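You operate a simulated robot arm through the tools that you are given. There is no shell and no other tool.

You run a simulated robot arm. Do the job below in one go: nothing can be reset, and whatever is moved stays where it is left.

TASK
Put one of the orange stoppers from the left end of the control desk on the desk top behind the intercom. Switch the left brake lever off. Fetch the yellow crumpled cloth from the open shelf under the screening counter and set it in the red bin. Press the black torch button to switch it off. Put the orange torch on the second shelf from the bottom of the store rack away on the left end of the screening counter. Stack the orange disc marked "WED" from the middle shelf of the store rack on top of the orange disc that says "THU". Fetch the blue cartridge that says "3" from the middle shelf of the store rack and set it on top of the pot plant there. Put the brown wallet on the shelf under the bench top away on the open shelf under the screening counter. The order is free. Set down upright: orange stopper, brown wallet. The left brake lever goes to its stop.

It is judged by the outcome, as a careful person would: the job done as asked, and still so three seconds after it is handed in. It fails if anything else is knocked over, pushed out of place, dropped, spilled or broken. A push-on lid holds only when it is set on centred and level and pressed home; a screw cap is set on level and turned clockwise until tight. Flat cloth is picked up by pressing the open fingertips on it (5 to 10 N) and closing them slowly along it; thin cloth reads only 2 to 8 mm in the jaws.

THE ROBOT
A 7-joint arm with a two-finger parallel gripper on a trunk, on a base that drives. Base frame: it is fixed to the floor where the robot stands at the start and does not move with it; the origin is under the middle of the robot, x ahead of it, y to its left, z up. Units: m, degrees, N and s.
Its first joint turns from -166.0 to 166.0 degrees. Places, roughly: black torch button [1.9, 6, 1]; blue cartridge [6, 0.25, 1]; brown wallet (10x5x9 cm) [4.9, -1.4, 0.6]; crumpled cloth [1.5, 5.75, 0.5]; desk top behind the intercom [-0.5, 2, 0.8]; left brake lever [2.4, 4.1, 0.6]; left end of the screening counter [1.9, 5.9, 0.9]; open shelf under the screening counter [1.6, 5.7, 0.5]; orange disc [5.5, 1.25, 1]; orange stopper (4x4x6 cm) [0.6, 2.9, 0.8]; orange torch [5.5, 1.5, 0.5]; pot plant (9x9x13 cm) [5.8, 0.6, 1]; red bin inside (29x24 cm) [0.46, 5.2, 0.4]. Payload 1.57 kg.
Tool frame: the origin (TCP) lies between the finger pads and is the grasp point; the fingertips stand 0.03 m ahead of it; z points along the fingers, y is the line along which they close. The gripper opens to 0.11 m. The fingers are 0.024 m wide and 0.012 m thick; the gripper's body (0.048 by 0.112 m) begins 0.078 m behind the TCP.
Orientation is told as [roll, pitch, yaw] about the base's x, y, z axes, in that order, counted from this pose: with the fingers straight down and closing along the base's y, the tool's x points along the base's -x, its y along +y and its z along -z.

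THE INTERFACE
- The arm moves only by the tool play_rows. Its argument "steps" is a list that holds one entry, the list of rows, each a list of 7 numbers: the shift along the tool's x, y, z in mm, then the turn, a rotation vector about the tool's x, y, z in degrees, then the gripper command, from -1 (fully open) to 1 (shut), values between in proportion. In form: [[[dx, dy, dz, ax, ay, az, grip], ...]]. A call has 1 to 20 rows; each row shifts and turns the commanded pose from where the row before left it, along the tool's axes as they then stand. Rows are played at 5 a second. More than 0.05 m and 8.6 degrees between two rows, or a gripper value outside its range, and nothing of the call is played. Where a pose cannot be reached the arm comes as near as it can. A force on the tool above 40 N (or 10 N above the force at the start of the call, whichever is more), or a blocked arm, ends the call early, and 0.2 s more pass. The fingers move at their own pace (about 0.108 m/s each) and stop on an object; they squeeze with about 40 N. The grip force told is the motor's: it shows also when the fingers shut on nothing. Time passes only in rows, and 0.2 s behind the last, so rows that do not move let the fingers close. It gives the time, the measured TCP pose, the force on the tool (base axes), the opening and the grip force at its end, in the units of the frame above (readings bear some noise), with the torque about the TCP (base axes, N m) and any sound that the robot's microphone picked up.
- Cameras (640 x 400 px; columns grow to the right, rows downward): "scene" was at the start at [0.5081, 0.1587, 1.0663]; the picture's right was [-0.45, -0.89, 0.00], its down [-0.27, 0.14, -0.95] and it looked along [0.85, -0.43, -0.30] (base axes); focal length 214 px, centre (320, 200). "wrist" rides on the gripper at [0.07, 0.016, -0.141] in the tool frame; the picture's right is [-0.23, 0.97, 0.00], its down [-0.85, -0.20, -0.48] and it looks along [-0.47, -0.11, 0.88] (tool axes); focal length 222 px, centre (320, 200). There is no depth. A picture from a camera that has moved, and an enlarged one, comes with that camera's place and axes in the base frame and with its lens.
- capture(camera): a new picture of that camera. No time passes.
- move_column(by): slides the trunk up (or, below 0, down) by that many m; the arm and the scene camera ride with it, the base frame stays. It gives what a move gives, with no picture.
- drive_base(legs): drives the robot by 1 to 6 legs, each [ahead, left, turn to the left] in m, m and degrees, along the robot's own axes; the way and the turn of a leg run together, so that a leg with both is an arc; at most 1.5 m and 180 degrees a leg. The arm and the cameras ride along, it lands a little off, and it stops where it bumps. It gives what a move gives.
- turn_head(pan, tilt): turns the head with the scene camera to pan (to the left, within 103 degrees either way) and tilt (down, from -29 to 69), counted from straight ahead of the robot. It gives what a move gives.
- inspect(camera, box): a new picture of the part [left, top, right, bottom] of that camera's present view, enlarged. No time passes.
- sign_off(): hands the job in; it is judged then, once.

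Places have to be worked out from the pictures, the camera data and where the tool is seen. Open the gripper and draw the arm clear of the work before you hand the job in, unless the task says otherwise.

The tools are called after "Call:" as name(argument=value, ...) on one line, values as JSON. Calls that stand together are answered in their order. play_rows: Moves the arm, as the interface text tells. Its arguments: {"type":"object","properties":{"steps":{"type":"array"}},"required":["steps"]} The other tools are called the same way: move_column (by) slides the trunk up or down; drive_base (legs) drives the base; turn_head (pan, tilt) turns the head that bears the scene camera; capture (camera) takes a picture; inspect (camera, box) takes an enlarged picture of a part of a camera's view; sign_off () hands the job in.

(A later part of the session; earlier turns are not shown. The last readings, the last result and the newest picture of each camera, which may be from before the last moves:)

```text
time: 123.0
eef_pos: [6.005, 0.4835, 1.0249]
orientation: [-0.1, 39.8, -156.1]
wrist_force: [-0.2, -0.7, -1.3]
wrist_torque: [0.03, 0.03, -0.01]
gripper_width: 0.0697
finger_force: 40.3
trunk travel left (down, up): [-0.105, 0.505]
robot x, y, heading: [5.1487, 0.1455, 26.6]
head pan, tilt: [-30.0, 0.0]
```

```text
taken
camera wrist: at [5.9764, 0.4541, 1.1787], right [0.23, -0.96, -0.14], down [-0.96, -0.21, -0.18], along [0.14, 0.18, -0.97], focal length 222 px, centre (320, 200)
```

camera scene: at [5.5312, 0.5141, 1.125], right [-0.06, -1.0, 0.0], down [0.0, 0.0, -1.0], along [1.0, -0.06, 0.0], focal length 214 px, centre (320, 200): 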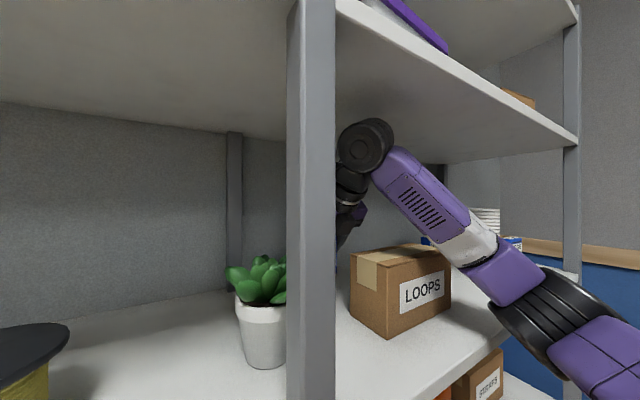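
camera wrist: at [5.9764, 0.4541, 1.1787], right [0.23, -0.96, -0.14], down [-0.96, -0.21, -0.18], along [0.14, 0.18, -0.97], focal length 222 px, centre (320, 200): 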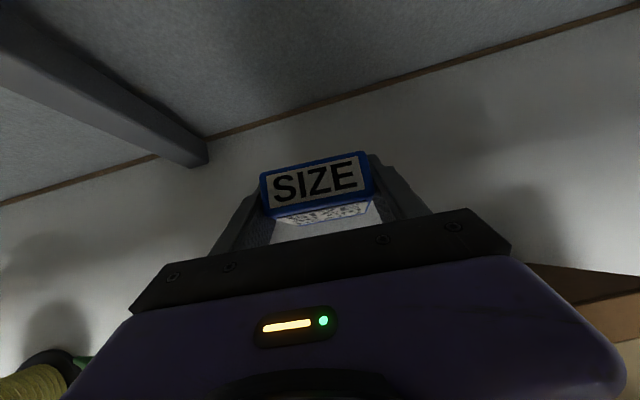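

The trunk lift freed it and the cartridge is up ~4 cm. Now I flatten the tool stepwise while rising.

Call:
play_rows(steps=[[[5.1, 0, -6.1, 0, 6, 0, 1], [5.8, 0, -5.5, 0, 6, 0, 1], [6.4, 0, -4.8, 0, 6, 0, 1], [0, 0, 0, 0, 0, 0, 1]]])

Call:
move_column(by=0.03)

Call:
play_rows(steps=[[[6.8, 0, -4.2, 0, 6, 0, 1], [7.2, 0, -3.5, 0, 6, 0, 1], [0, 0, 0, 0, 0, 0, 1]]])

Call:
capture(camera="scene")

Call:
capture(camera="wrist")

```text
time: 124.0
eef_pos: [6.0051, 0.4816, 1.0488]
orientation: [0.0, 57.8, -156.3]
wrist_force: [-1.0, -0.4, -2.2]
wrist_torque: [0.02, 0.03, 0.03]
gripper_width: 0.0695
finger_force: 40.1
trunk travel left (down, up): [-0.105, 0.505]
robot x, y, heading: [5.1513, 0.1492, 26.7]
head pan, tilt: [-30.0, 0.0]
```

```text
time: 124.7
eef_pos: [6.0048, 0.4825, 1.0781]
orientation: [0.0, 57.7, -156.4]
wrist_force: [-0.3, 0.6, -1.0]
wrist_torque: [0.01, 0.01, 0.01]
gripper_width: 0.0695
finger_force: 39.9
trunk travel left (down, up): [-0.135, 0.475]
robot x, y, heading: [5.1492, 0.1481, 26.4]
head pan, tilt: [-30.0, 0.0]
```

```text
time: 125.5
eef_pos: [6.0055, 0.4838, 1.0936]
orientation: [0.0, 69.9, -156.2]
wrist_force: [0.4, -0.2, -1.3]
wrist_torque: [0.01, -0.01, 0.0]
gripper_width: 0.0694
finger_force: 40.3
trunk travel left (down, up): [-0.135, 0.475]
robot x, y, heading: [5.1487, 0.1434, 26.8]
head pan, tilt: [-30.0, 0.0]
```

```text
taken
camera scene: at [5.5298, 0.5135, 1.1545], right [-0.06, -1.0, 0.0], down [0.0, 0.0, -1.0], along [1.0, -0.06, 0.0], focal length 214 px, centre (320, 200)
```

scene: 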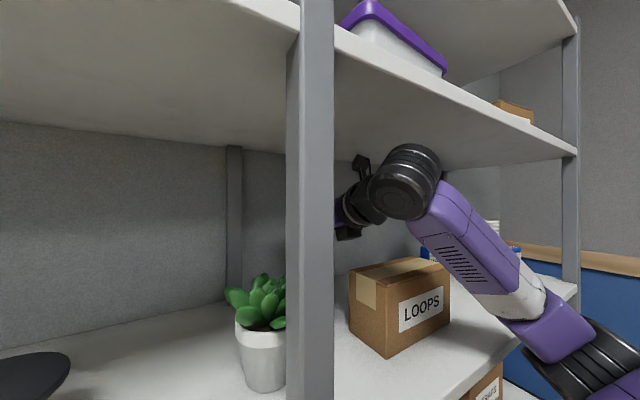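

```text
taken
camera wrist: at [5.9106, 0.4239, 1.2083], right [0.32, -0.92, -0.21], down [-0.76, -0.12, -0.64], along [0.56, 0.37, -0.74], focal length 222 px, centre (320, 200)
```

wrist: 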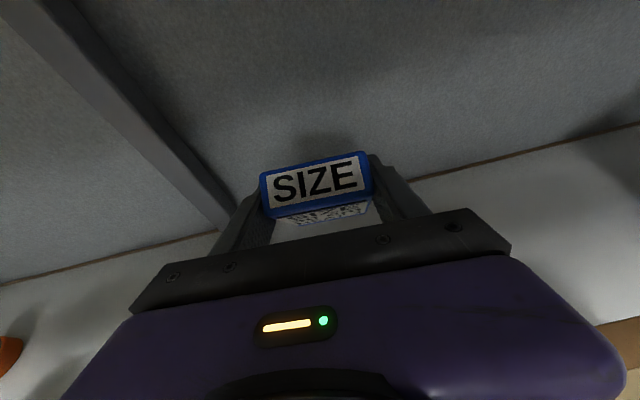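

Holding well at θ=20°. I raise the trunk 3.5 cm more so the cartridge clears LOOPS, then drive back out of the rack.

Call:
move_column(by=0.035)

Call:
drive_base(legs=[[-0.45, 0, 0]])

Call:
capture(camera="wrist")

Call:
capture(camera="scene")

```text
time: 126.3
eef_pos: [6.0045, 0.4823, 1.1275]
orientation: [0.1, 69.7, -156.2]
wrist_force: [0.3, -0.2, -1.8]
wrist_torque: [0.0, -0.04, -0.01]
gripper_width: 0.0693
finger_force: 39.6
trunk travel left (down, up): [-0.17, 0.44]
robot x, y, heading: [5.1514, 0.1447, 26.6]
head pan, tilt: [-30.0, 0.0]
```

```text
time: 129.1
eef_pos: [5.5988, 0.279, 1.1292]
orientation: [0.0, 69.8, -156.4]
wrist_force: [-0.4, 0.5, -0.7]
wrist_torque: [0.0, -0.01, 0.02]
gripper_width: 0.0696
finger_force: 39.7
trunk travel left (down, up): [-0.17, 0.44]
robot x, y, heading: [4.745, -0.0532, 26.5]
head pan, tilt: [-30.0, 0.0]
```

```text
taken
camera wrist: at [5.5055, 0.2205, 1.2433], right [0.32, -0.92, -0.21], down [-0.76, -0.12, -0.64], along [0.56, 0.37, -0.74], focal length 222 px, centre (320, 200)
```

wrist: 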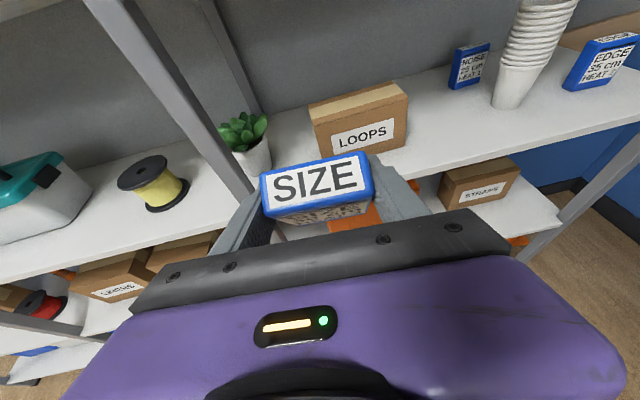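

```text
taken
camera scene: at [5.1247, 0.3105, 1.1895], right [-0.06, -1.0, 0.0], down [0.0, 0.0, -1.0], along [1.0, -0.06, 0.0], focal length 214 px, centre (320, 200)
```

scene: 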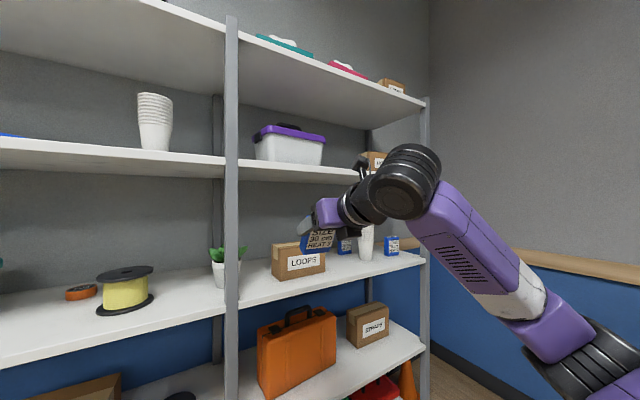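

Out cleanly. Here in free space I test how far the tool can be pitched upward, since lying flat on the plant would need it.

Call:
play_rows(steps=[[[0, 0, 0, 0, 6, 0, 1], [0, 0, 0, 0, 6, 0, 1], [0, 0, 0, 0, 6, 0, 1], [0, 0, 0, 0, 6, 0, 1], [0, 0, 0, 0, 6, 0, 1], [0, 0, 0, 0, 6, 0, 1], [0, 0, 0, 0, 6, 0, 1], [0, 0, 0, 0, 0, 0, 1]]])

Call:
capture(camera="scene")

```text
time: 130.8
eef_pos: [5.5998, 0.2785, 1.1283]
orientation: [180.0, 68.2, 23.7]
wrist_force: [-0.6, -0.6, -1.9]
wrist_torque: [-0.03, 0.01, -0.03]
gripper_width: 0.0694
finger_force: 40.1
trunk travel left (down, up): [-0.17, 0.44]
robot x, y, heading: [4.7433, -0.0558, 26.3]
head pan, tilt: [-30.0, 0.0]
```

```text
taken
camera scene: at [5.1247, 0.3105, 1.1895], right [-0.06, -1.0, 0.0], down [0.0, 0.0, -1.0], along [1.0, -0.06, 0.0], focal length 214 px, centre (320, 200)
```

scene: 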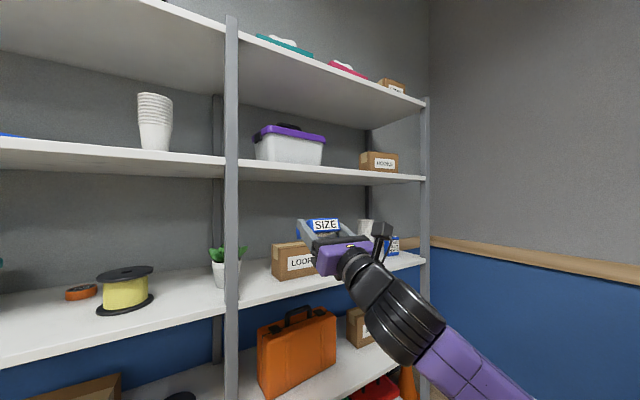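

Pitching up works. To lie the cartridge flat on the plant I need to regrip it steeper, so I'll set it upright for a moment on the free shelf spot between LOOPS and the cups. I pitch back down to 50° and lower a bit, then drive there.

Call:
play_rows(steps=[[[0, 0, 0, 0, -6, 0, 1], [0, 0, 0, 0, -6, 0, 1], [0, 0, 0, 0, -6, 0, 1], [0, 0, 0, 0, -6, 0, 1], [0, 0, 0, 0, -6, 0, 1], [0, 0, 0, 0, -6, 0, 1], [0, 0, 0, 0, -6, 0, 1], [0, 0, 0, 0, -6, 0, 1], [0, 0, 0, 0, -6, 0, 1], [0, 0, 0, 0, -6, 0, 1], [0, 0, 0, 0, -6, 0, 1], [0, 0, 0, 0, -6, 0, 1], [-25.7, 0, 30.6, 0, 0, 0, 1], [-25.7, 0, 30.6, 0, 0, 0, 1], [0, 0, 0, 0, 0, 0, 1]]])

Call:
drive_base(legs=[[0, -0.29, 0]])

Call:
capture(camera="wrist")

Call:
capture(camera="scene")

```text
time: 134.1
eef_pos: [5.599, 0.279, 1.0483]
orientation: [0.0, 39.7, -156.4]
wrist_force: [0.1, -0.6, -1.3]
wrist_torque: [0.02, -0.03, 0.03]
gripper_width: 0.0693
finger_force: 40.2
trunk travel left (down, up): [-0.17, 0.44]
robot x, y, heading: [4.7452, -0.0531, 26.5]
head pan, tilt: [-30.0, 0.0]
```

```text
time: 136.0
eef_pos: [5.7281, 0.0222, 1.0485]
orientation: [0.0, 39.7, -156.3]
wrist_force: [-0.2, -0.8, -1.4]
wrist_torque: [-0.01, 0.02, 0.0]
gripper_width: 0.0694
finger_force: 39.9
trunk travel left (down, up): [-0.17, 0.44]
robot x, y, heading: [4.871, -0.3104, 26.5]
head pan, tilt: [-30.0, 0.0]
```

```text
taken
camera wrist: at [5.6995, -0.0076, 1.202], right [0.23, -0.96, -0.15], down [-0.96, -0.21, -0.18], along [0.14, 0.18, -0.97], focal length 222 px, centre (320, 200)
```

wrist: 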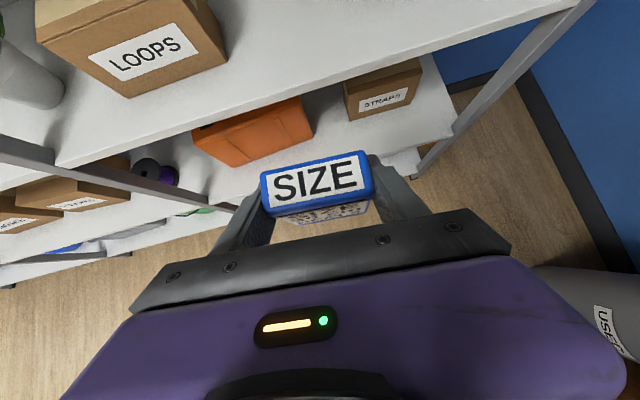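

```text
taken
camera scene: at [5.2534, 0.0527, 1.1895], right [-0.06, -1.0, 0.0], down [0.0, 0.0, -1.0], along [1.0, -0.06, 0.0], focal length 214 px, centre (320, 200)
```

scene: 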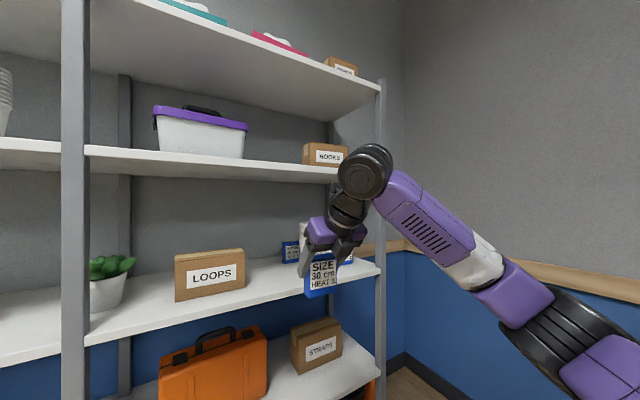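

I drive forward to bring the cartridge over the free spot (and 2 cm more to the right).

Call:
drive_base(legs=[[0.25, -0.02, 0]])

Call:
capture(camera="wrist")

Call:
capture(camera="scene")

```text
time: 137.9
eef_pos: [5.9604, 0.1148, 1.0483]
orientation: [0.1, 39.7, -156.3]
wrist_force: [0.0, 0.3, -0.6]
wrist_torque: [0.01, 0.02, 0.02]
gripper_width: 0.0694
finger_force: 39.3
trunk travel left (down, up): [-0.17, 0.44]
robot x, y, heading: [5.106, -0.2191, 26.5]
head pan, tilt: [-30.0, 0.0]
```

```text
taken
camera wrist: at [5.9317, 0.0843, 1.202], right [0.23, -0.96, -0.15], down [-0.96, -0.2, -0.18], along [0.14, 0.18, -0.97], focal length 222 px, centre (320, 200)
```

wrist: 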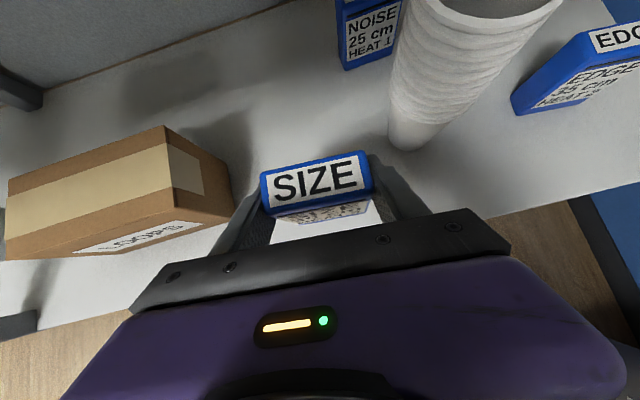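

```text
taken
camera scene: at [5.4857, 0.1453, 1.1895], right [-0.06, -1.0, 0.0], down [0.0, 0.0, -1.0], along [1.0, -0.06, 0.0], focal length 214 px, centre (320, 200)
```

scene: 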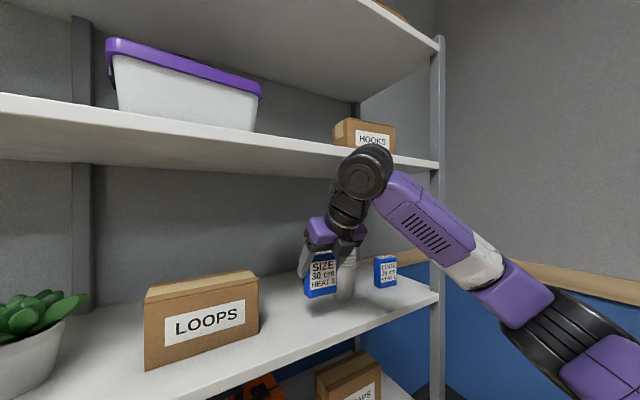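

The spot is free all round. I lower toward the shelf, feeling for contact.

Call:
play_rows(steps=[[[-11.8, 0, 14.1, 0, 0, 0, 1], [-11.8, 0, 14.1, 0, 0, 0, 1], [-11.8, 0, 14.1, 0, 0, 0, 1], [-1.3, 0, 1.5, 0, 0, 0, 1], [0, 0, 0, 0, 0, 0, 1]]])

Call:
play_rows(steps=[[[-1, 0, 1.15, 0, 0, 0, 1], [-1, 0, 1.15, 0, 0, 0, 1], [0, 0, 0, 0, 0, 0, 1]]])

Call:
inspect(camera="scene", box=[270, 220, 430, 320])

```text
time: 139.1
eef_pos: [5.9596, 0.1133, 0.9907]
orientation: [0.0, 39.7, -156.3]
wrist_force: [-0.9, 0.2, -1.0]
wrist_torque: [-0.02, 0.03, -0.01]
gripper_width: 0.0693
finger_force: 40.0
trunk travel left (down, up): [-0.17, 0.44]
robot x, y, heading: [5.1079, -0.2209, 26.5]
head pan, tilt: [-30.0, 0.0]
```

```text
time: 139.9
eef_pos: [5.9583, 0.1143, 0.9894]
orientation: [0.0, 39.7, -156.4]
wrist_force: [0.4, -0.6, -1.3]
wrist_torque: [-0.02, -0.02, 0.02]
gripper_width: 0.0697
finger_force: 40.1
trunk travel left (down, up): [-0.17, 0.44]
robot x, y, heading: [5.1009, -0.2201, 26.6]
head pan, tilt: [-30.0, 0.0]
```

```text
4.00 times, centred on (350, 270) of scene
camera zoom: at [5.4856, 0.1453, 1.1895], right [-0.06, -1.0, 0.0], down [0.0, 0.0, -1.0], along [1.0, -0.06, 0.0], focal length 858 px, centre (200, -80)
```

zoom: 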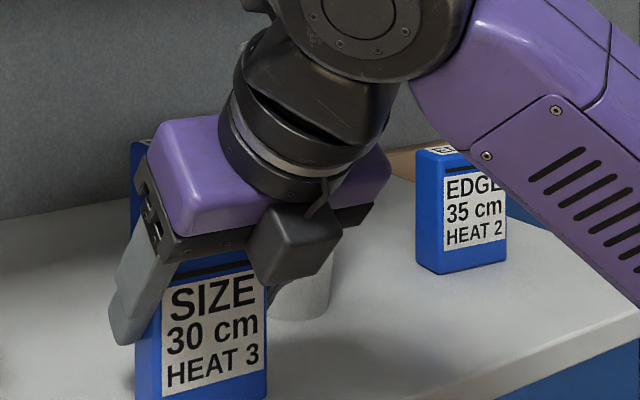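

No contact yet at 0.989; I continue in small steps.

Call:
play_rows(steps=[[[-1, 0, 1.15, 0, 0, 0, 1], [-1, 0, 1.15, 0, 0, 0, 1], [-1, 0, 1.15, 0, 0, 0, 1], [0, 0, 0, 0, 0, 0, 1]]])

Call:
inspect(camera="scene", box=[270, 250, 390, 325])

```text
time: 140.9
eef_pos: [5.9598, 0.1135, 0.9857]
orientation: [0.0, 39.9, -156.4]
wrist_force: [-1.9, 0.1, 14.0]
wrist_torque: [0.22, 0.2, 0.07]
gripper_width: 0.0694
finger_force: 39.8
trunk travel left (down, up): [-0.17, 0.44]
robot x, y, heading: [5.1065, -0.2152, 26.6]
head pan, tilt: [-30.0, 0.0]
```

```text
5.33 times, centred on (330, 288) of scene
camera zoom: at [5.4852, 0.1451, 1.1899], right [-0.06, -1.0, 0.0], down [0.0, 0.0, -1.0], along [1.0, -0.06, 0.0], focal length 1144 px, centre (267, -267)
```

zoom: 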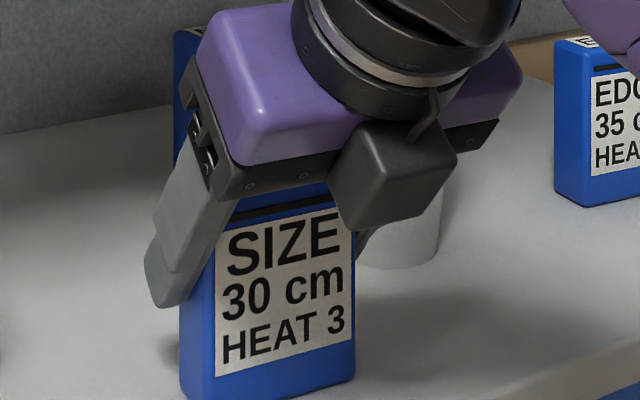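

Contact; the cartridge stands upright. I open, then pitch the tool to 68° down around it.

Call:
play_rows(steps=[[[0, 0, 0, 0, 0, 0, 0.2], [0, 0, 0, 0, 0, 0, -0.5], [0, 0, 0, 0, 0, 0, -1], [0, 0, 0, 0, 0, 0, -1], [0, 0, 0, 0, -6, 0, -1], [0, 0, 0, 0, -6, 0, -1], [0, 0, 0, 0, -6, 0, -1], [0, 0, 0, 0, 0, 0, -1]]])

Call:
capture(camera="wrist")

Call:
capture(camera="scene")

```text
time: 142.7
eef_pos: [5.9593, 0.1134, 0.9838]
orientation: [0.1, 21.5, -156.4]
wrist_force: [0.7, -0.3, -0.5]
wrist_torque: [-0.02, 0.01, 0.02]
gripper_width: 0.11
finger_force: 0.0
trunk travel left (down, up): [-0.17, 0.44]
robot x, y, heading: [5.1023, -0.2194, 26.4]
head pan, tilt: [-30.0, 0.0]
```

```text
taken
camera wrist: at [5.9761, 0.1035, 1.1412], right [0.2, -0.98, -0.08], down [-0.97, -0.21, 0.13], along [-0.14, 0.06, -0.99], focal length 222 px, centre (320, 200)
```

wrist: 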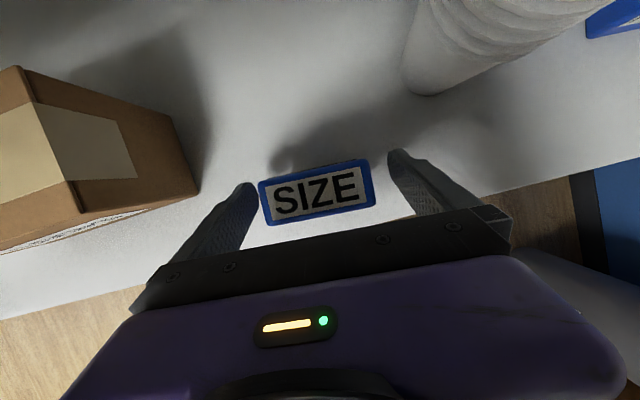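

```text
taken
camera scene: at [5.4856, 0.1453, 1.1895], right [-0.06, -1.0, 0.0], down [0.0, 0.0, -1.0], along [1.0, -0.06, 0.0], focal length 214 px, centre (320, 200)
```

scene: 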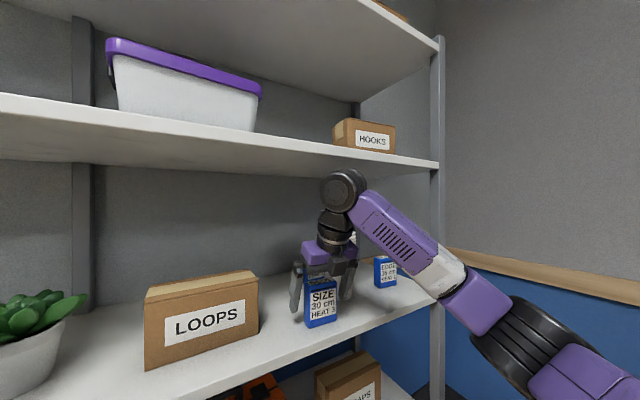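

The cartridge is centred between the pads at this steep angle. I close, lift slowly 30 mm and check.

Call:
play_rows(steps=[[[0, 0, 0, 0, 0, 0, -0.4], [0, 0, 0, 0, 0, 0, 0.1], [0, 0, 0, 0, 0, 0, 1], [0, 0, 0, 0, 0, 0, 1], [0, 0, 0, 0, 0, 0, 1], [1.1, 0, -2.8, 0, 0, 0, 1], [1.5, 0, -3.7, 0, 0, 0, 1], [1.5, 0, -3.7, 0, 0, 0, 1], [0, 0, 0, 0, 0, 0, 1]]])

Call:
capture(camera="scene")

```text
time: 144.7
eef_pos: [5.961, 0.1142, 0.994]
orientation: [0.0, 21.6, -156.3]
wrist_force: [0.4, -0.6, -1.3]
wrist_torque: [0.0, 0.01, 0.02]
gripper_width: 0.0692
finger_force: 40.1
trunk travel left (down, up): [-0.17, 0.44]
robot x, y, heading: [5.1095, -0.2178, 26.8]
head pan, tilt: [-30.0, 0.0]
```

```text
taken
camera scene: at [5.4856, 0.1453, 1.1895], right [-0.06, -1.0, 0.0], down [0.0, 0.0, -1.0], along [1.0, -0.06, 0.0], focal length 214 px, centre (320, 200)
```

scene: 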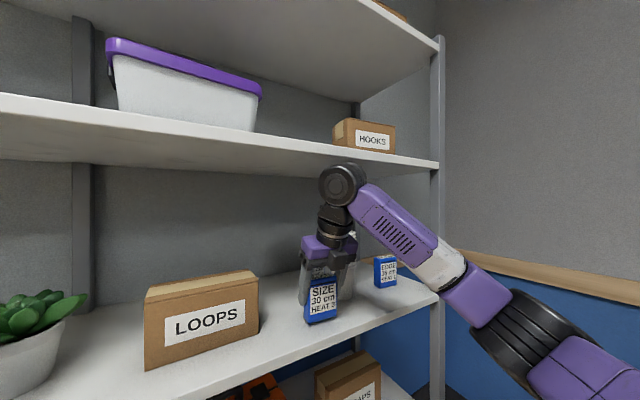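

Held. I drive straight back out (bottom ~1 cm above the shelf), then pitch the tool up to lay the cartridge level.

Call:
drive_base(legs=[[-0.4, 0, 0]])

Call:
play_rows(steps=[[[14.7, 0, -37.2, 0, 0, 0, 1], [14.7, 0, -37.2, 0, 0, 0, 1], [0, 0, 0, 0, 7.5, 0, 1], [0, 0, 0, 0, 7.5, 0, 1], [0, 0, 0, 0, 7.5, 0, 1], [0, 0, 0, 0, 7.5, 0, 1], [0, 0, 0, 0, 7.5, 0, 1], [0, 0, 0, 0, 7.5, 0, 1], [0, 0, 0, 0, 7.5, 0, 1], [0, 0, 0, 0, 7.5, 0, 1], [0, 0, 0, 0, 7.5, 0, 1], [0, 0, 0, 0, 7.5, 0, 1], [0, 0, 0, 0, 7.5, 0, 1], [0, 0, 0, 0, 7.5, 0, 1], [0, 0, 0, 0, 0, 0, 1]]])

Call:
capture(camera="scene")

Call:
capture(camera="wrist")

```text
time: 147.2
eef_pos: [5.602, -0.0666, 0.9936]
orientation: [0.0, 21.7, -156.4]
wrist_force: [0.5, 0.1, -0.1]
wrist_torque: [0.04, -0.01, 0.0]
gripper_width: 0.0693
finger_force: 40.3
trunk travel left (down, up): [-0.17, 0.44]
robot x, y, heading: [4.7491, -0.3964, 26.4]
head pan, tilt: [-30.0, 0.0]
```

```text
time: 150.3
eef_pos: [5.6013, -0.0651, 1.0736]
orientation: [180.1, 68.2, 23.4]
wrist_force: [-0.3, 0.8, -0.4]
wrist_torque: [-0.02, 0.08, -0.01]
gripper_width: 0.0691
finger_force: 39.5
trunk travel left (down, up): [-0.17, 0.44]
robot x, y, heading: [4.7462, -0.3962, 26.2]
head pan, tilt: [-30.0, 0.0]
```

```text
taken
camera scene: at [5.1292, -0.0331, 1.1895], right [-0.06, -1.0, 0.0], down [0.0, 0.0, -1.0], along [1.0, -0.06, 0.0], focal length 214 px, centre (320, 200)
```

scene: 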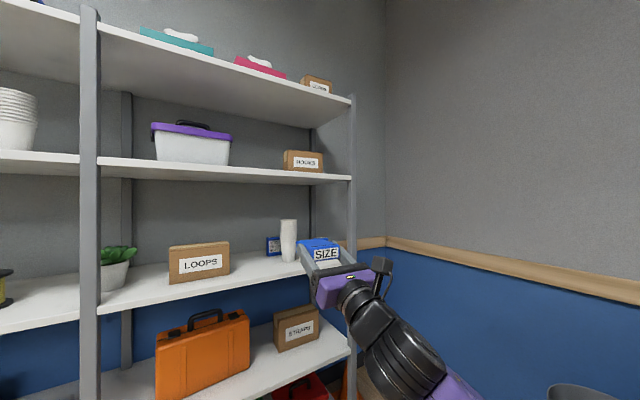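

```text
taken
camera wrist: at [5.4637, -0.1437, 1.0875], right [0.47, -0.86, -0.21], down [-0.2, 0.13, -0.97], along [0.86, 0.49, -0.11], focal length 222 px, centre (320, 200)
```

wrist: 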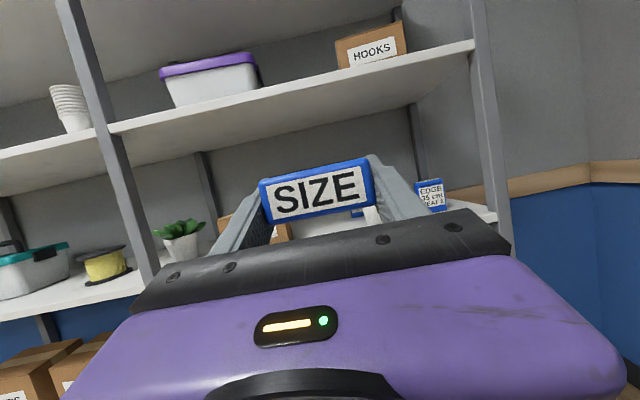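

The cartridge now lies level. The plant stands right behind an upright, so I must come in pointing ~45° to the left between upright and LOOPS. I test whether the tool can yaw 45° left with the robot facing the rack.

Call:
play_rows(steps=[[[0, 0, 0, 6.95, 0, 2.8, 1], [0, 0, 0, 6.95, 0, 2.8, 1], [0, 0, 0, 6.95, 0, 2.8, 1], [0, 0, 0, 6.95, 0, 2.8, 1], [0, 0, 0, 6.95, 0, 2.8, 1], [0, 0, 0, 6.95, 0, 2.8, 1], [0, 0, 0, 0, 0, 0, 1]]])

Call:
capture(camera="scene")

Call:
capture(camera="wrist")

```text
time: 151.9
eef_pos: [5.6021, -0.0661, 1.0752]
orientation: [-179.4, 68.2, 68.9]
wrist_force: [-0.3, 0.8, -0.8]
wrist_torque: [-0.03, 0.0, -0.01]
gripper_width: 0.0696
finger_force: 40.1
trunk travel left (down, up): [-0.17, 0.44]
robot x, y, heading: [4.7493, -0.3952, 26.5]
head pan, tilt: [-30.0, 0.0]
```

```text
taken
camera scene: at [5.1292, -0.0331, 1.1895], right [-0.06, -1.0, 0.0], down [0.0, 0.0, -1.0], along [1.0, -0.06, 0.0], focal length 214 px, centre (320, 200)
```

scene: 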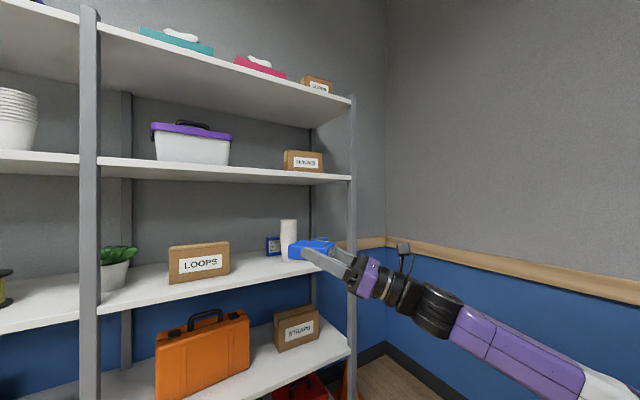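

```text
taken
camera wrist: at [5.5587, -0.2186, 1.0874], right [0.94, -0.28, -0.21], down [-0.23, -0.04, -0.97], along [0.26, 0.96, -0.11], focal length 222 px, centre (320, 200)
```

wrist: 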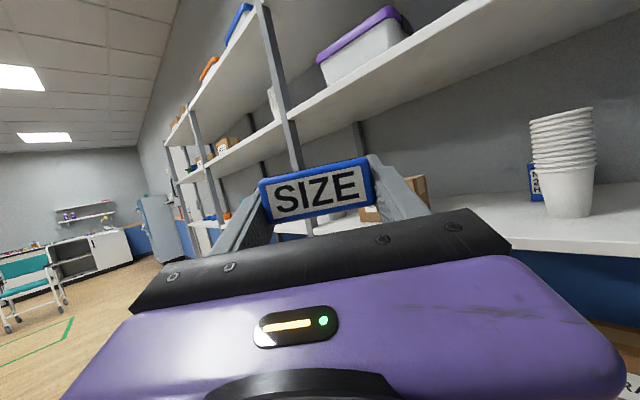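

That works: the tool points 69° with the forearm receding from the rack. Before moving I measure the plant again.

Call:
turn_head(pan=10, tilt=15)

Call:
capture(camera="scene")

Call:
inspect(camera="scene", box=[190, 130, 430, 280])

```text
time: 153.0
eef_pos: [5.6028, -0.0669, 1.0756]
orientation: [-179.6, 68.3, 68.9]
wrist_force: [-0.2, -0.1, -0.7]
wrist_torque: [-0.02, -0.02, 0.02]
gripper_width: 0.0694
finger_force: 39.6
trunk travel left (down, up): [-0.17, 0.44]
robot x, y, heading: [4.7482, -0.3959, 26.5]
head pan, tilt: [10.0, 15.0]
```

```text
taken
camera scene: at [5.1147, 0.028, 1.1654], right [0.59, -0.81, 0.0], down [-0.21, -0.15, -0.97], along [0.78, 0.57, -0.26], focal length 214 px, centre (320, 200)
```

scene: 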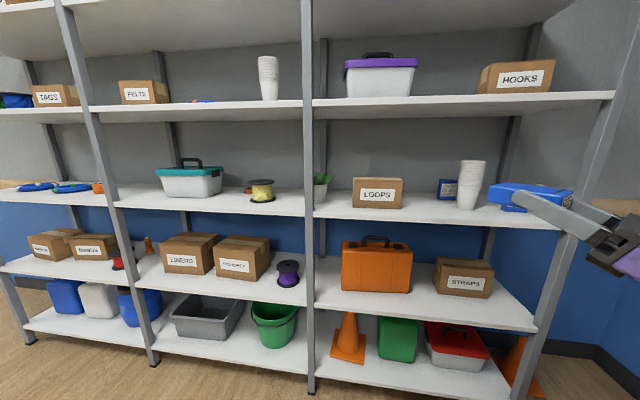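

```text
2.67 times, centred on (310, 205) of scene
camera zoom: at [5.1147, 0.028, 1.1654], right [0.59, -0.81, 0.0], down [-0.21, -0.15, -0.97], along [0.78, 0.57, -0.26], focal length 572 px, centre (347, 187)
```

zoom: 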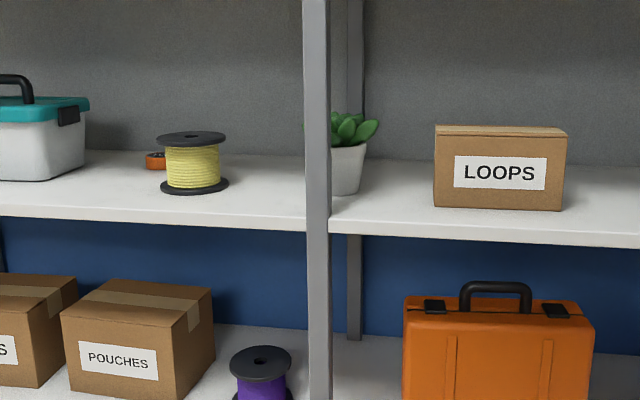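

Plant centre ≈ [5.838, 0.568], top ≈ 1.045. I trim the yaw to 66°, retract the tool 0.2 m along its heading, and drive so that the corridor between upright and LOOPS lies straight ahead of the tool.

Call:
play_rows(steps=[[[14, 0, 5.6, -2.8, 0, -1.1, 1], [14.8, 0, -37.1, 0, 0, 0, 1], [14.8, 0, -37.1, 0, 0, 0, 1], [14.8, 0, -37.1, 0, 0, 0, 1], [14.8, 0, -37.1, 0, 0, 0, 1], [14.8, 0, -37.1, 0, 0, 0, 1], [0, 0, 0, 0, 0, 0, 1]]])

Call:
drive_base(legs=[[0, 0.456, 0]])

Call:
drive_base(legs=[[0.37, 0, 0]])

Call:
turn_head(pan=-10, tilt=10)

Call:
capture(camera="scene")

Call:
capture(camera="wrist")

```text
time: 154.6
eef_pos: [5.5182, -0.2484, 1.0902]
orientation: [-179.4, 68.2, 65.9]
wrist_force: [0.9, -0.2, -1.6]
wrist_torque: [-0.02, 0.0, 0.03]
gripper_width: 0.0695
finger_force: 40.2
trunk travel left (down, up): [-0.17, 0.44]
robot x, y, heading: [4.7468, -0.3931, 26.5]
head pan, tilt: [10.0, 15.0]
```

```text
time: 157.4
eef_pos: [5.3156, 0.1663, 1.0897]
orientation: [-179.4, 68.3, 66.0]
wrist_force: [-0.7, -0.7, -1.2]
wrist_torque: [-0.03, 0.0, 0.03]
gripper_width: 0.0692
finger_force: 40.0
trunk travel left (down, up): [-0.17, 0.44]
robot x, y, heading: [4.5443, 0.0179, 26.3]
head pan, tilt: [10.0, 15.0]
```

```text
time: 159.7
eef_pos: [5.6468, 0.3335, 1.0904]
orientation: [-179.7, 68.2, 66.1]
wrist_force: [-0.1, -0.2, -0.8]
wrist_torque: [-0.02, 0.0, 0.01]
gripper_width: 0.0696
finger_force: 40.2
trunk travel left (down, up): [-0.17, 0.44]
robot x, y, heading: [4.874, 0.1795, 26.8]
head pan, tilt: [10.0, 15.0]
```

```text
time: 160.6
eef_pos: [5.645, 0.3312, 1.0894]
orientation: [-179.5, 68.1, 66.1]
wrist_force: [-0.2, -0.2, -0.5]
wrist_torque: [-0.02, 0.0, 0.0]
gripper_width: 0.0695
finger_force: 39.7
trunk travel left (down, up): [-0.17, 0.44]
robot x, y, heading: [4.8738, 0.18, 26.8]
head pan, tilt: [-10.0, 10.0]
```

```text
taken
camera scene: at [5.2541, 0.5772, 1.1735], right [0.29, -0.96, 0.0], down [-0.17, -0.05, -0.98], along [0.94, 0.28, -0.17], focal length 214 px, centre (320, 200)
```

scene: 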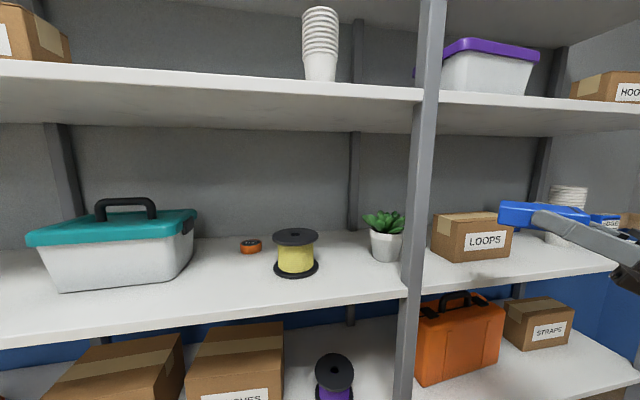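

```text
taken
camera wrist: at [5.595, 0.1826, 1.1028], right [0.92, -0.32, -0.21], down [-0.24, -0.03, -0.97], along [0.31, 0.95, -0.11], focal length 222 px, centre (320, 200)
```

wrist: 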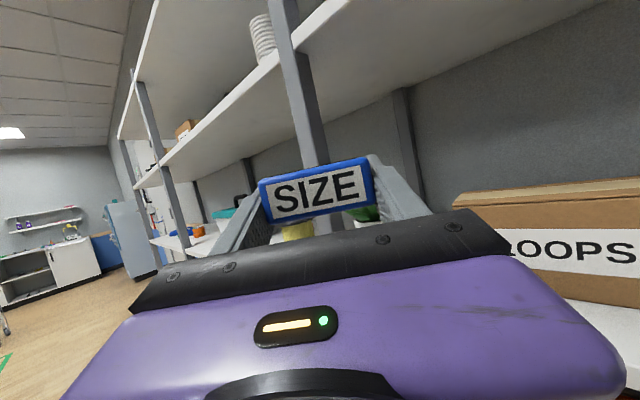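

From here the head sees the plant unobstructed. I enlarge it to refine its place and top shape.

Call:
inspect(camera="scene", box=[340, 190, 460, 265])

```text
5.33 times, centred on (400, 228) of scene
camera zoom: at [5.2541, 0.5772, 1.1735], right [0.29, -0.96, 0.0], down [-0.17, -0.05, -0.98], along [0.94, 0.28, -0.17], focal length 1144 px, centre (-107, 53)
```

zoom: 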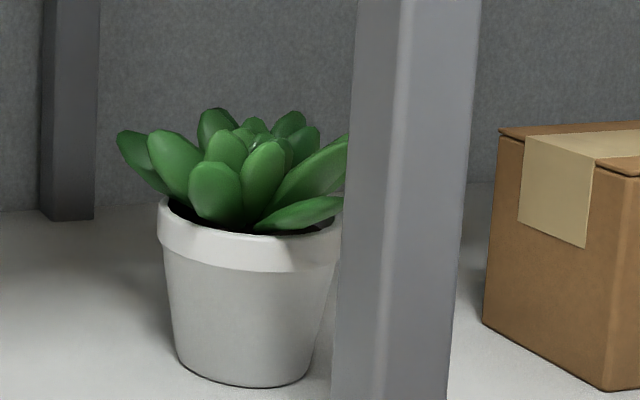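

Plant centre refined to [5.836, 0.565]. I drive 0.1 m further, then check before inserting.

Call:
drive_base(legs=[[0.1, 0, 0]])

Call:
turn_head(pan=-30, tilt=10)

Call:
capture(camera="scene")

Call:
capture(camera="wrist")

```text
time: 161.7
eef_pos: [5.7365, 0.378, 1.0907]
orientation: [-179.6, 68.2, 66.2]
wrist_force: [-0.2, 0.4, -0.9]
wrist_torque: [-0.05, -0.03, 0.01]
gripper_width: 0.0694
finger_force: 40.0
trunk travel left (down, up): [-0.17, 0.44]
robot x, y, heading: [4.9666, 0.224, 26.5]
head pan, tilt: [-10.0, 10.0]
```

```text
time: 162.6
eef_pos: [5.7381, 0.3792, 1.0902]
orientation: [-179.6, 68.2, 66.0]
wrist_force: [-0.2, -0.5, -0.9]
wrist_torque: [-0.01, -0.02, -0.01]
gripper_width: 0.0694
finger_force: 40.4
trunk travel left (down, up): [-0.17, 0.44]
robot x, y, heading: [4.967, 0.2249, 26.1]
head pan, tilt: [-30.0, 10.0]
```

```text
taken
camera scene: at [5.349, 0.5906, 1.1735], right [-0.06, -1.0, 0.0], down [-0.17, 0.01, -0.98], along [0.98, -0.06, -0.17], focal length 214 px, centre (320, 200)
```

scene: 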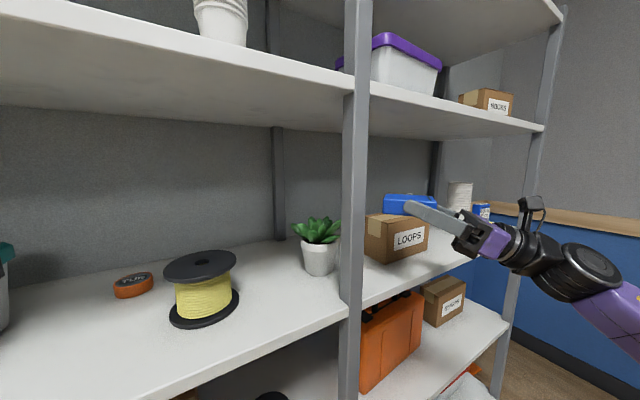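

```text
taken
camera wrist: at [5.6861, 0.2281, 1.1028], right [0.92, -0.32, -0.21], down [-0.24, -0.03, -0.97], along [0.31, 0.95, -0.11], focal length 222 px, centre (320, 200)
```

wrist: 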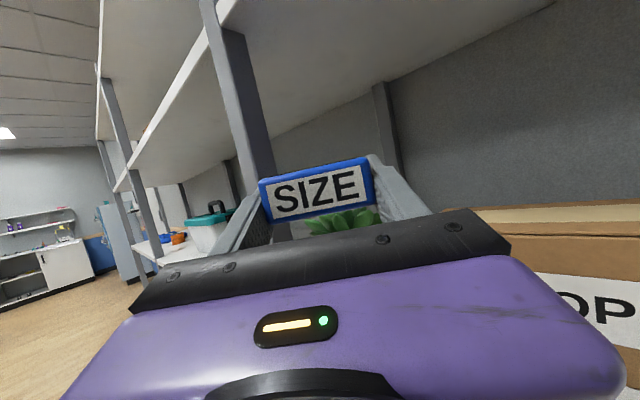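

Remaining: 188 mm along the heading and 14 mm right. I insert about 115 mm, then look.

Call:
play_rows(steps=[[[0, 14.4, 0, 0, 0, 0, 1], [-14, 0, 35, 0, 0, 0, 1], [-14, 0, 35, 0, 0, 0, 1], [-14, 0, 35, 0, 0, 0, 1], [0, 0, 0, 0, 0, 0, 1]]])

Call:
capture(camera="scene")

Call:
capture(camera="wrist")

```text
time: 163.8
eef_pos: [5.7967, 0.4744, 1.0911]
orientation: [-179.5, 68.2, 66.0]
wrist_force: [0.4, -0.3, -1.0]
wrist_torque: [0.02, 0.0, -0.02]
gripper_width: 0.0693
finger_force: 39.2
trunk travel left (down, up): [-0.17, 0.44]
robot x, y, heading: [4.9652, 0.2238, 26.5]
head pan, tilt: [-30.0, 10.0]
```

```text
taken
camera scene: at [5.3489, 0.5906, 1.1735], right [-0.06, -1.0, 0.0], down [-0.17, 0.01, -0.98], along [0.98, -0.06, -0.17], focal length 214 px, centre (320, 200)
```

scene: 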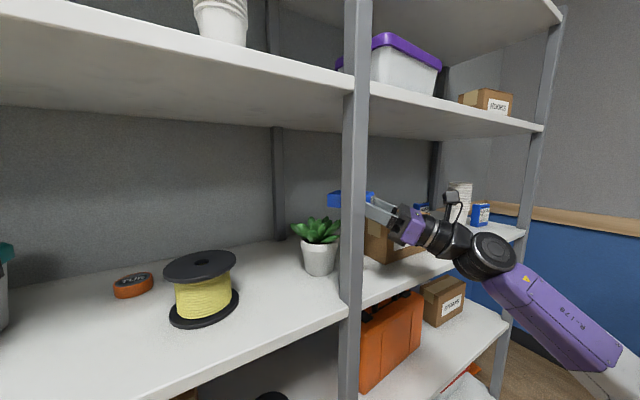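

```text
taken
camera wrist: at [5.7463, 0.3258, 1.104], right [0.92, -0.32, -0.21], down [-0.24, -0.03, -0.97], along [0.31, 0.95, -0.11], focal length 222 px, centre (320, 200)
```

wrist: 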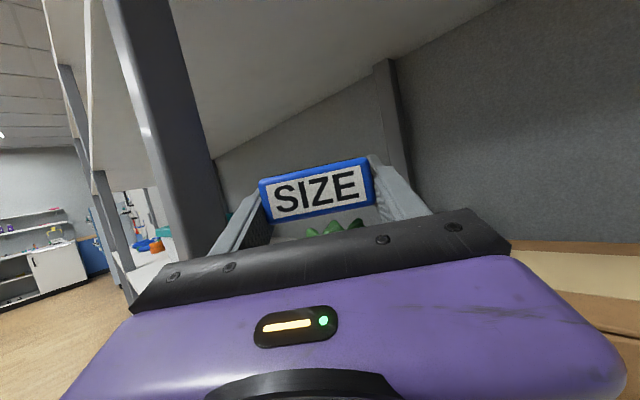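

Clear on both sides. I insert the last 77 mm.

Call:
play_rows(steps=[[[-7.1, 0, 17.8, 0, 0, 0, 1], [-7.1, 0, 17.8, 0, 0, 0, 1], [-7.1, 0, 17.8, 0, 0, 0, 1], [-7.1, 0, 17.8, 0, 0, 0, 1], [0, 0, 0, 0, 0, 0, 1]]])

Call:
capture(camera="scene")

Call:
capture(camera="wrist")

Call:
inspect(camera="scene", box=[260, 170, 420, 270])

```text
time: 164.9
eef_pos: [5.8278, 0.5456, 1.0904]
orientation: [-179.5, 68.1, 66.0]
wrist_force: [0.5, 0.0, -0.7]
wrist_torque: [-0.02, -0.01, 0.02]
gripper_width: 0.0696
finger_force: 40.4
trunk travel left (down, up): [-0.17, 0.44]
robot x, y, heading: [4.9694, 0.2243, 26.7]
head pan, tilt: [-30.0, 10.0]
```

```text
taken
camera scene: at [5.3489, 0.5906, 1.1735], right [-0.06, -1.0, 0.0], down [-0.17, 0.01, -0.98], along [0.98, -0.06, -0.17], focal length 214 px, centre (320, 200)
```

scene: 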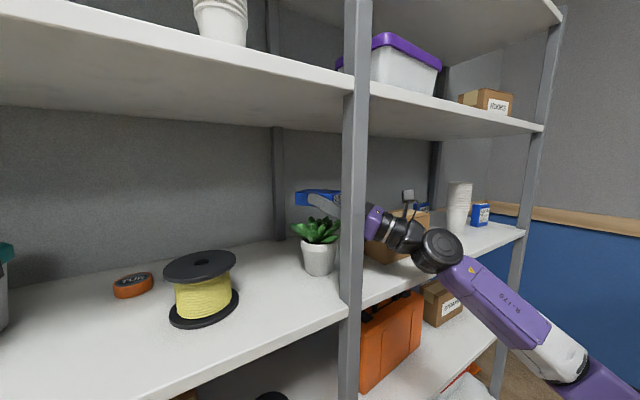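

```text
taken
camera wrist: at [5.7777, 0.3951, 1.103], right [0.92, -0.32, -0.21], down [-0.24, -0.03, -0.97], along [0.31, 0.95, -0.11], focal length 222 px, centre (320, 200)
```

wrist: 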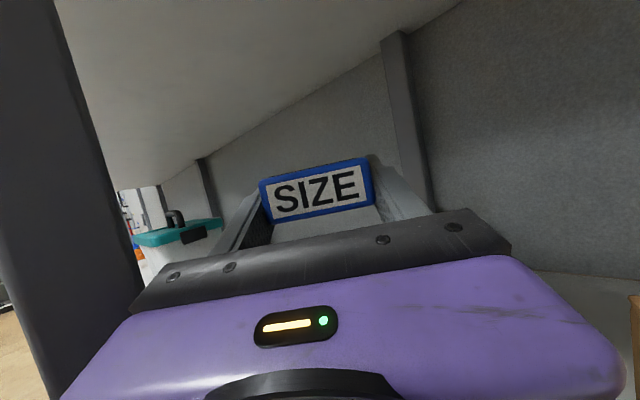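

```text
4.00 times, centred on (340, 220) of scene
camera zoom: at [5.3489, 0.5906, 1.1735], right [-0.06, -1.0, 0.0], down [-0.17, 0.01, -0.98], along [0.98, -0.06, -0.17], focal length 858 px, centre (240, 120)
```

zoom: 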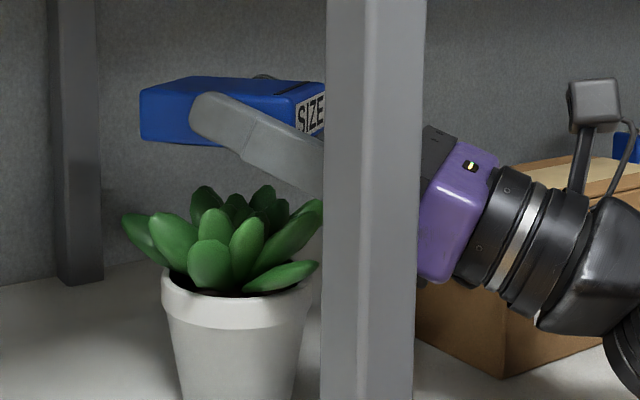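

The cartridge hangs centred over the plant, ~2.5 cm above. I lower 18 mm and then feel for contact.

Call:
play_rows(steps=[[[-8.4, 0, -3.3, 0, 0, 0, 1], [-8.4, 0, -3.3, 0, 0, 0, 1], [0, 0, 0, 0, 0, 0, 1]]])

Call:
play_rows(steps=[[[-1.9, 0, -0.7, 0, 0, 0, 1], [-1.9, 0, -0.7, 0, 0, 0, 1], [0, 0, 0, 0, 0, 0, 1]]])

Call:
inspect(camera="scene", box=[260, 170, 420, 270])

```text
time: 165.8
eef_pos: [5.8285, 0.5455, 1.0723]
orientation: [-179.5, 68.1, 66.1]
wrist_force: [0.5, 0.0, -0.5]
wrist_torque: [-0.02, 0.0, 0.02]
gripper_width: 0.0695
finger_force: 39.5
trunk travel left (down, up): [-0.17, 0.44]
robot x, y, heading: [4.965, 0.2274, 26.5]
head pan, tilt: [-30.0, 10.0]
```

```text
time: 166.6
eef_pos: [5.8269, 0.5436, 1.0689]
orientation: [-179.7, 68.1, 66.0]
wrist_force: [-3.8, -1.4, 13.6]
wrist_torque: [-0.11, 0.69, 0.07]
gripper_width: 0.0695
finger_force: 40.2
trunk travel left (down, up): [-0.17, 0.44]
robot x, y, heading: [4.9689, 0.2239, 26.4]
head pan, tilt: [-30.0, 10.0]
```

```text
4.00 times, centred on (340, 220) of scene
camera zoom: at [5.3485, 0.5904, 1.1739], right [-0.06, -1.0, 0.0], down [-0.17, 0.01, -0.98], along [0.98, -0.06, -0.17], focal length 858 px, centre (240, 120)
```

zoom: 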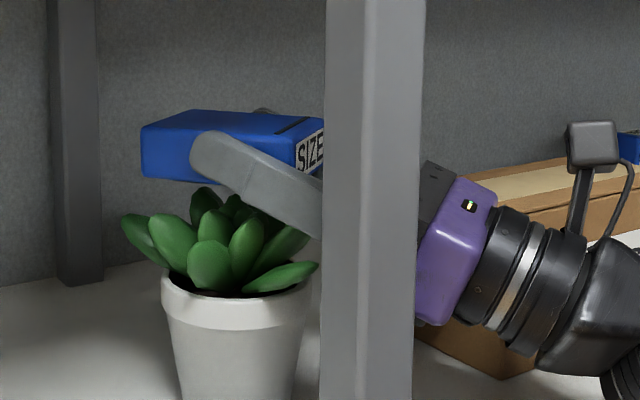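

There is 13.6 N of contact, seemingly the left finger on a front leaf rather than the cartridge. I raise 2 mm to relieve it and look closely at the gap.

Call:
play_rows(steps=[[[1.9, 0, 0.7, 0, 0, 0, 1], [0, 0, 0, 0, 0, 0, 1]]])

Call:
inspect(camera="scene", box=[285, 190, 365, 240])

```text
time: 167.2
eef_pos: [5.8281, 0.5453, 1.0706]
orientation: [-179.5, 68.3, 66.2]
wrist_force: [-4.1, -2.6, 6.8]
wrist_torque: [-0.07, 0.41, 0.07]
gripper_width: 0.0696
finger_force: 39.6
trunk travel left (down, up): [-0.17, 0.44]
robot x, y, heading: [4.9693, 0.2258, 26.7]
head pan, tilt: [-30.0, 10.0]
```

```text
8.00 times, centred on (325, 215) of scene
camera zoom: at [5.3487, 0.5904, 1.1735], right [-0.06, -1.0, 0.0], down [-0.17, 0.01, -0.98], along [0.98, -0.06, -0.17], focal length 1716 px, centre (280, 80)
```

zoom: 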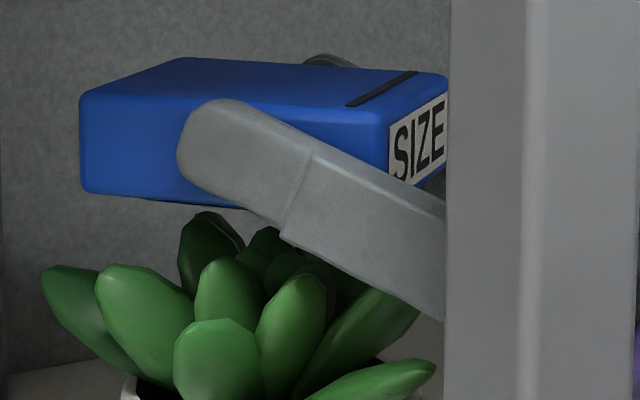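

The left finger's lower edge lies on a leaf while the cartridge is still ~5–8 mm above the leaves. I pull back 8 mm along the heading (finger rises relative to the leaf) and lower a little further.

Call:
play_rows(steps=[[[2.8, 0, 1.1, 0, 0, 0, 1], [3, 0, -7.4, 0, 0, 0, 1], [-2.8, 0, -1.1, 0, 0, 0, 1], [-0.9, 0, -0.4, 0, 0, 0, 1], [0, 0, 0, 0, 0, 0, 1]]])

Call:
play_rows(steps=[[[-0.9, 0, -0.4, 0, 0, 0, 1], [-0.9, 0, -0.4, 0, 0, 0, 1], [0, 0, 0, 0, 0, 0, 1]]])

Call:
inspect(camera="scene", box=[285, 190, 365, 240])

```text
time: 168.3
eef_pos: [5.8255, 0.5396, 1.0699]
orientation: [-179.5, 68.2, 66.1]
wrist_force: [0.4, -0.2, -0.8]
wrist_torque: [0.0, -0.02, 0.03]
gripper_width: 0.0695
finger_force: 40.4
trunk travel left (down, up): [-0.17, 0.44]
robot x, y, heading: [4.9677, 0.2244, 26.5]
head pan, tilt: [-30.0, 10.0]
```

```text
time: 169.2
eef_pos: [5.8254, 0.537, 1.0683]
orientation: [-179.5, 68.1, 66.1]
wrist_force: [0.5, 0.9, -0.9]
wrist_torque: [-0.01, 0.03, -0.01]
gripper_width: 0.0693
finger_force: 40.3
trunk travel left (down, up): [-0.17, 0.44]
robot x, y, heading: [4.9701, 0.2266, 26.6]
head pan, tilt: [-30.0, 10.0]
```

```text
8.00 times, centred on (325, 215) of scene
camera zoom: at [5.3489, 0.5906, 1.1735], right [-0.06, -1.0, 0.0], down [-0.17, 0.01, -0.98], along [0.98, -0.06, -0.17], focal length 1716 px, centre (280, 80)
```

zoom: 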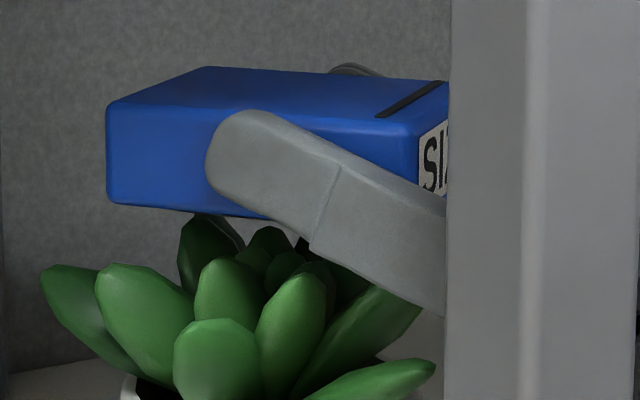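

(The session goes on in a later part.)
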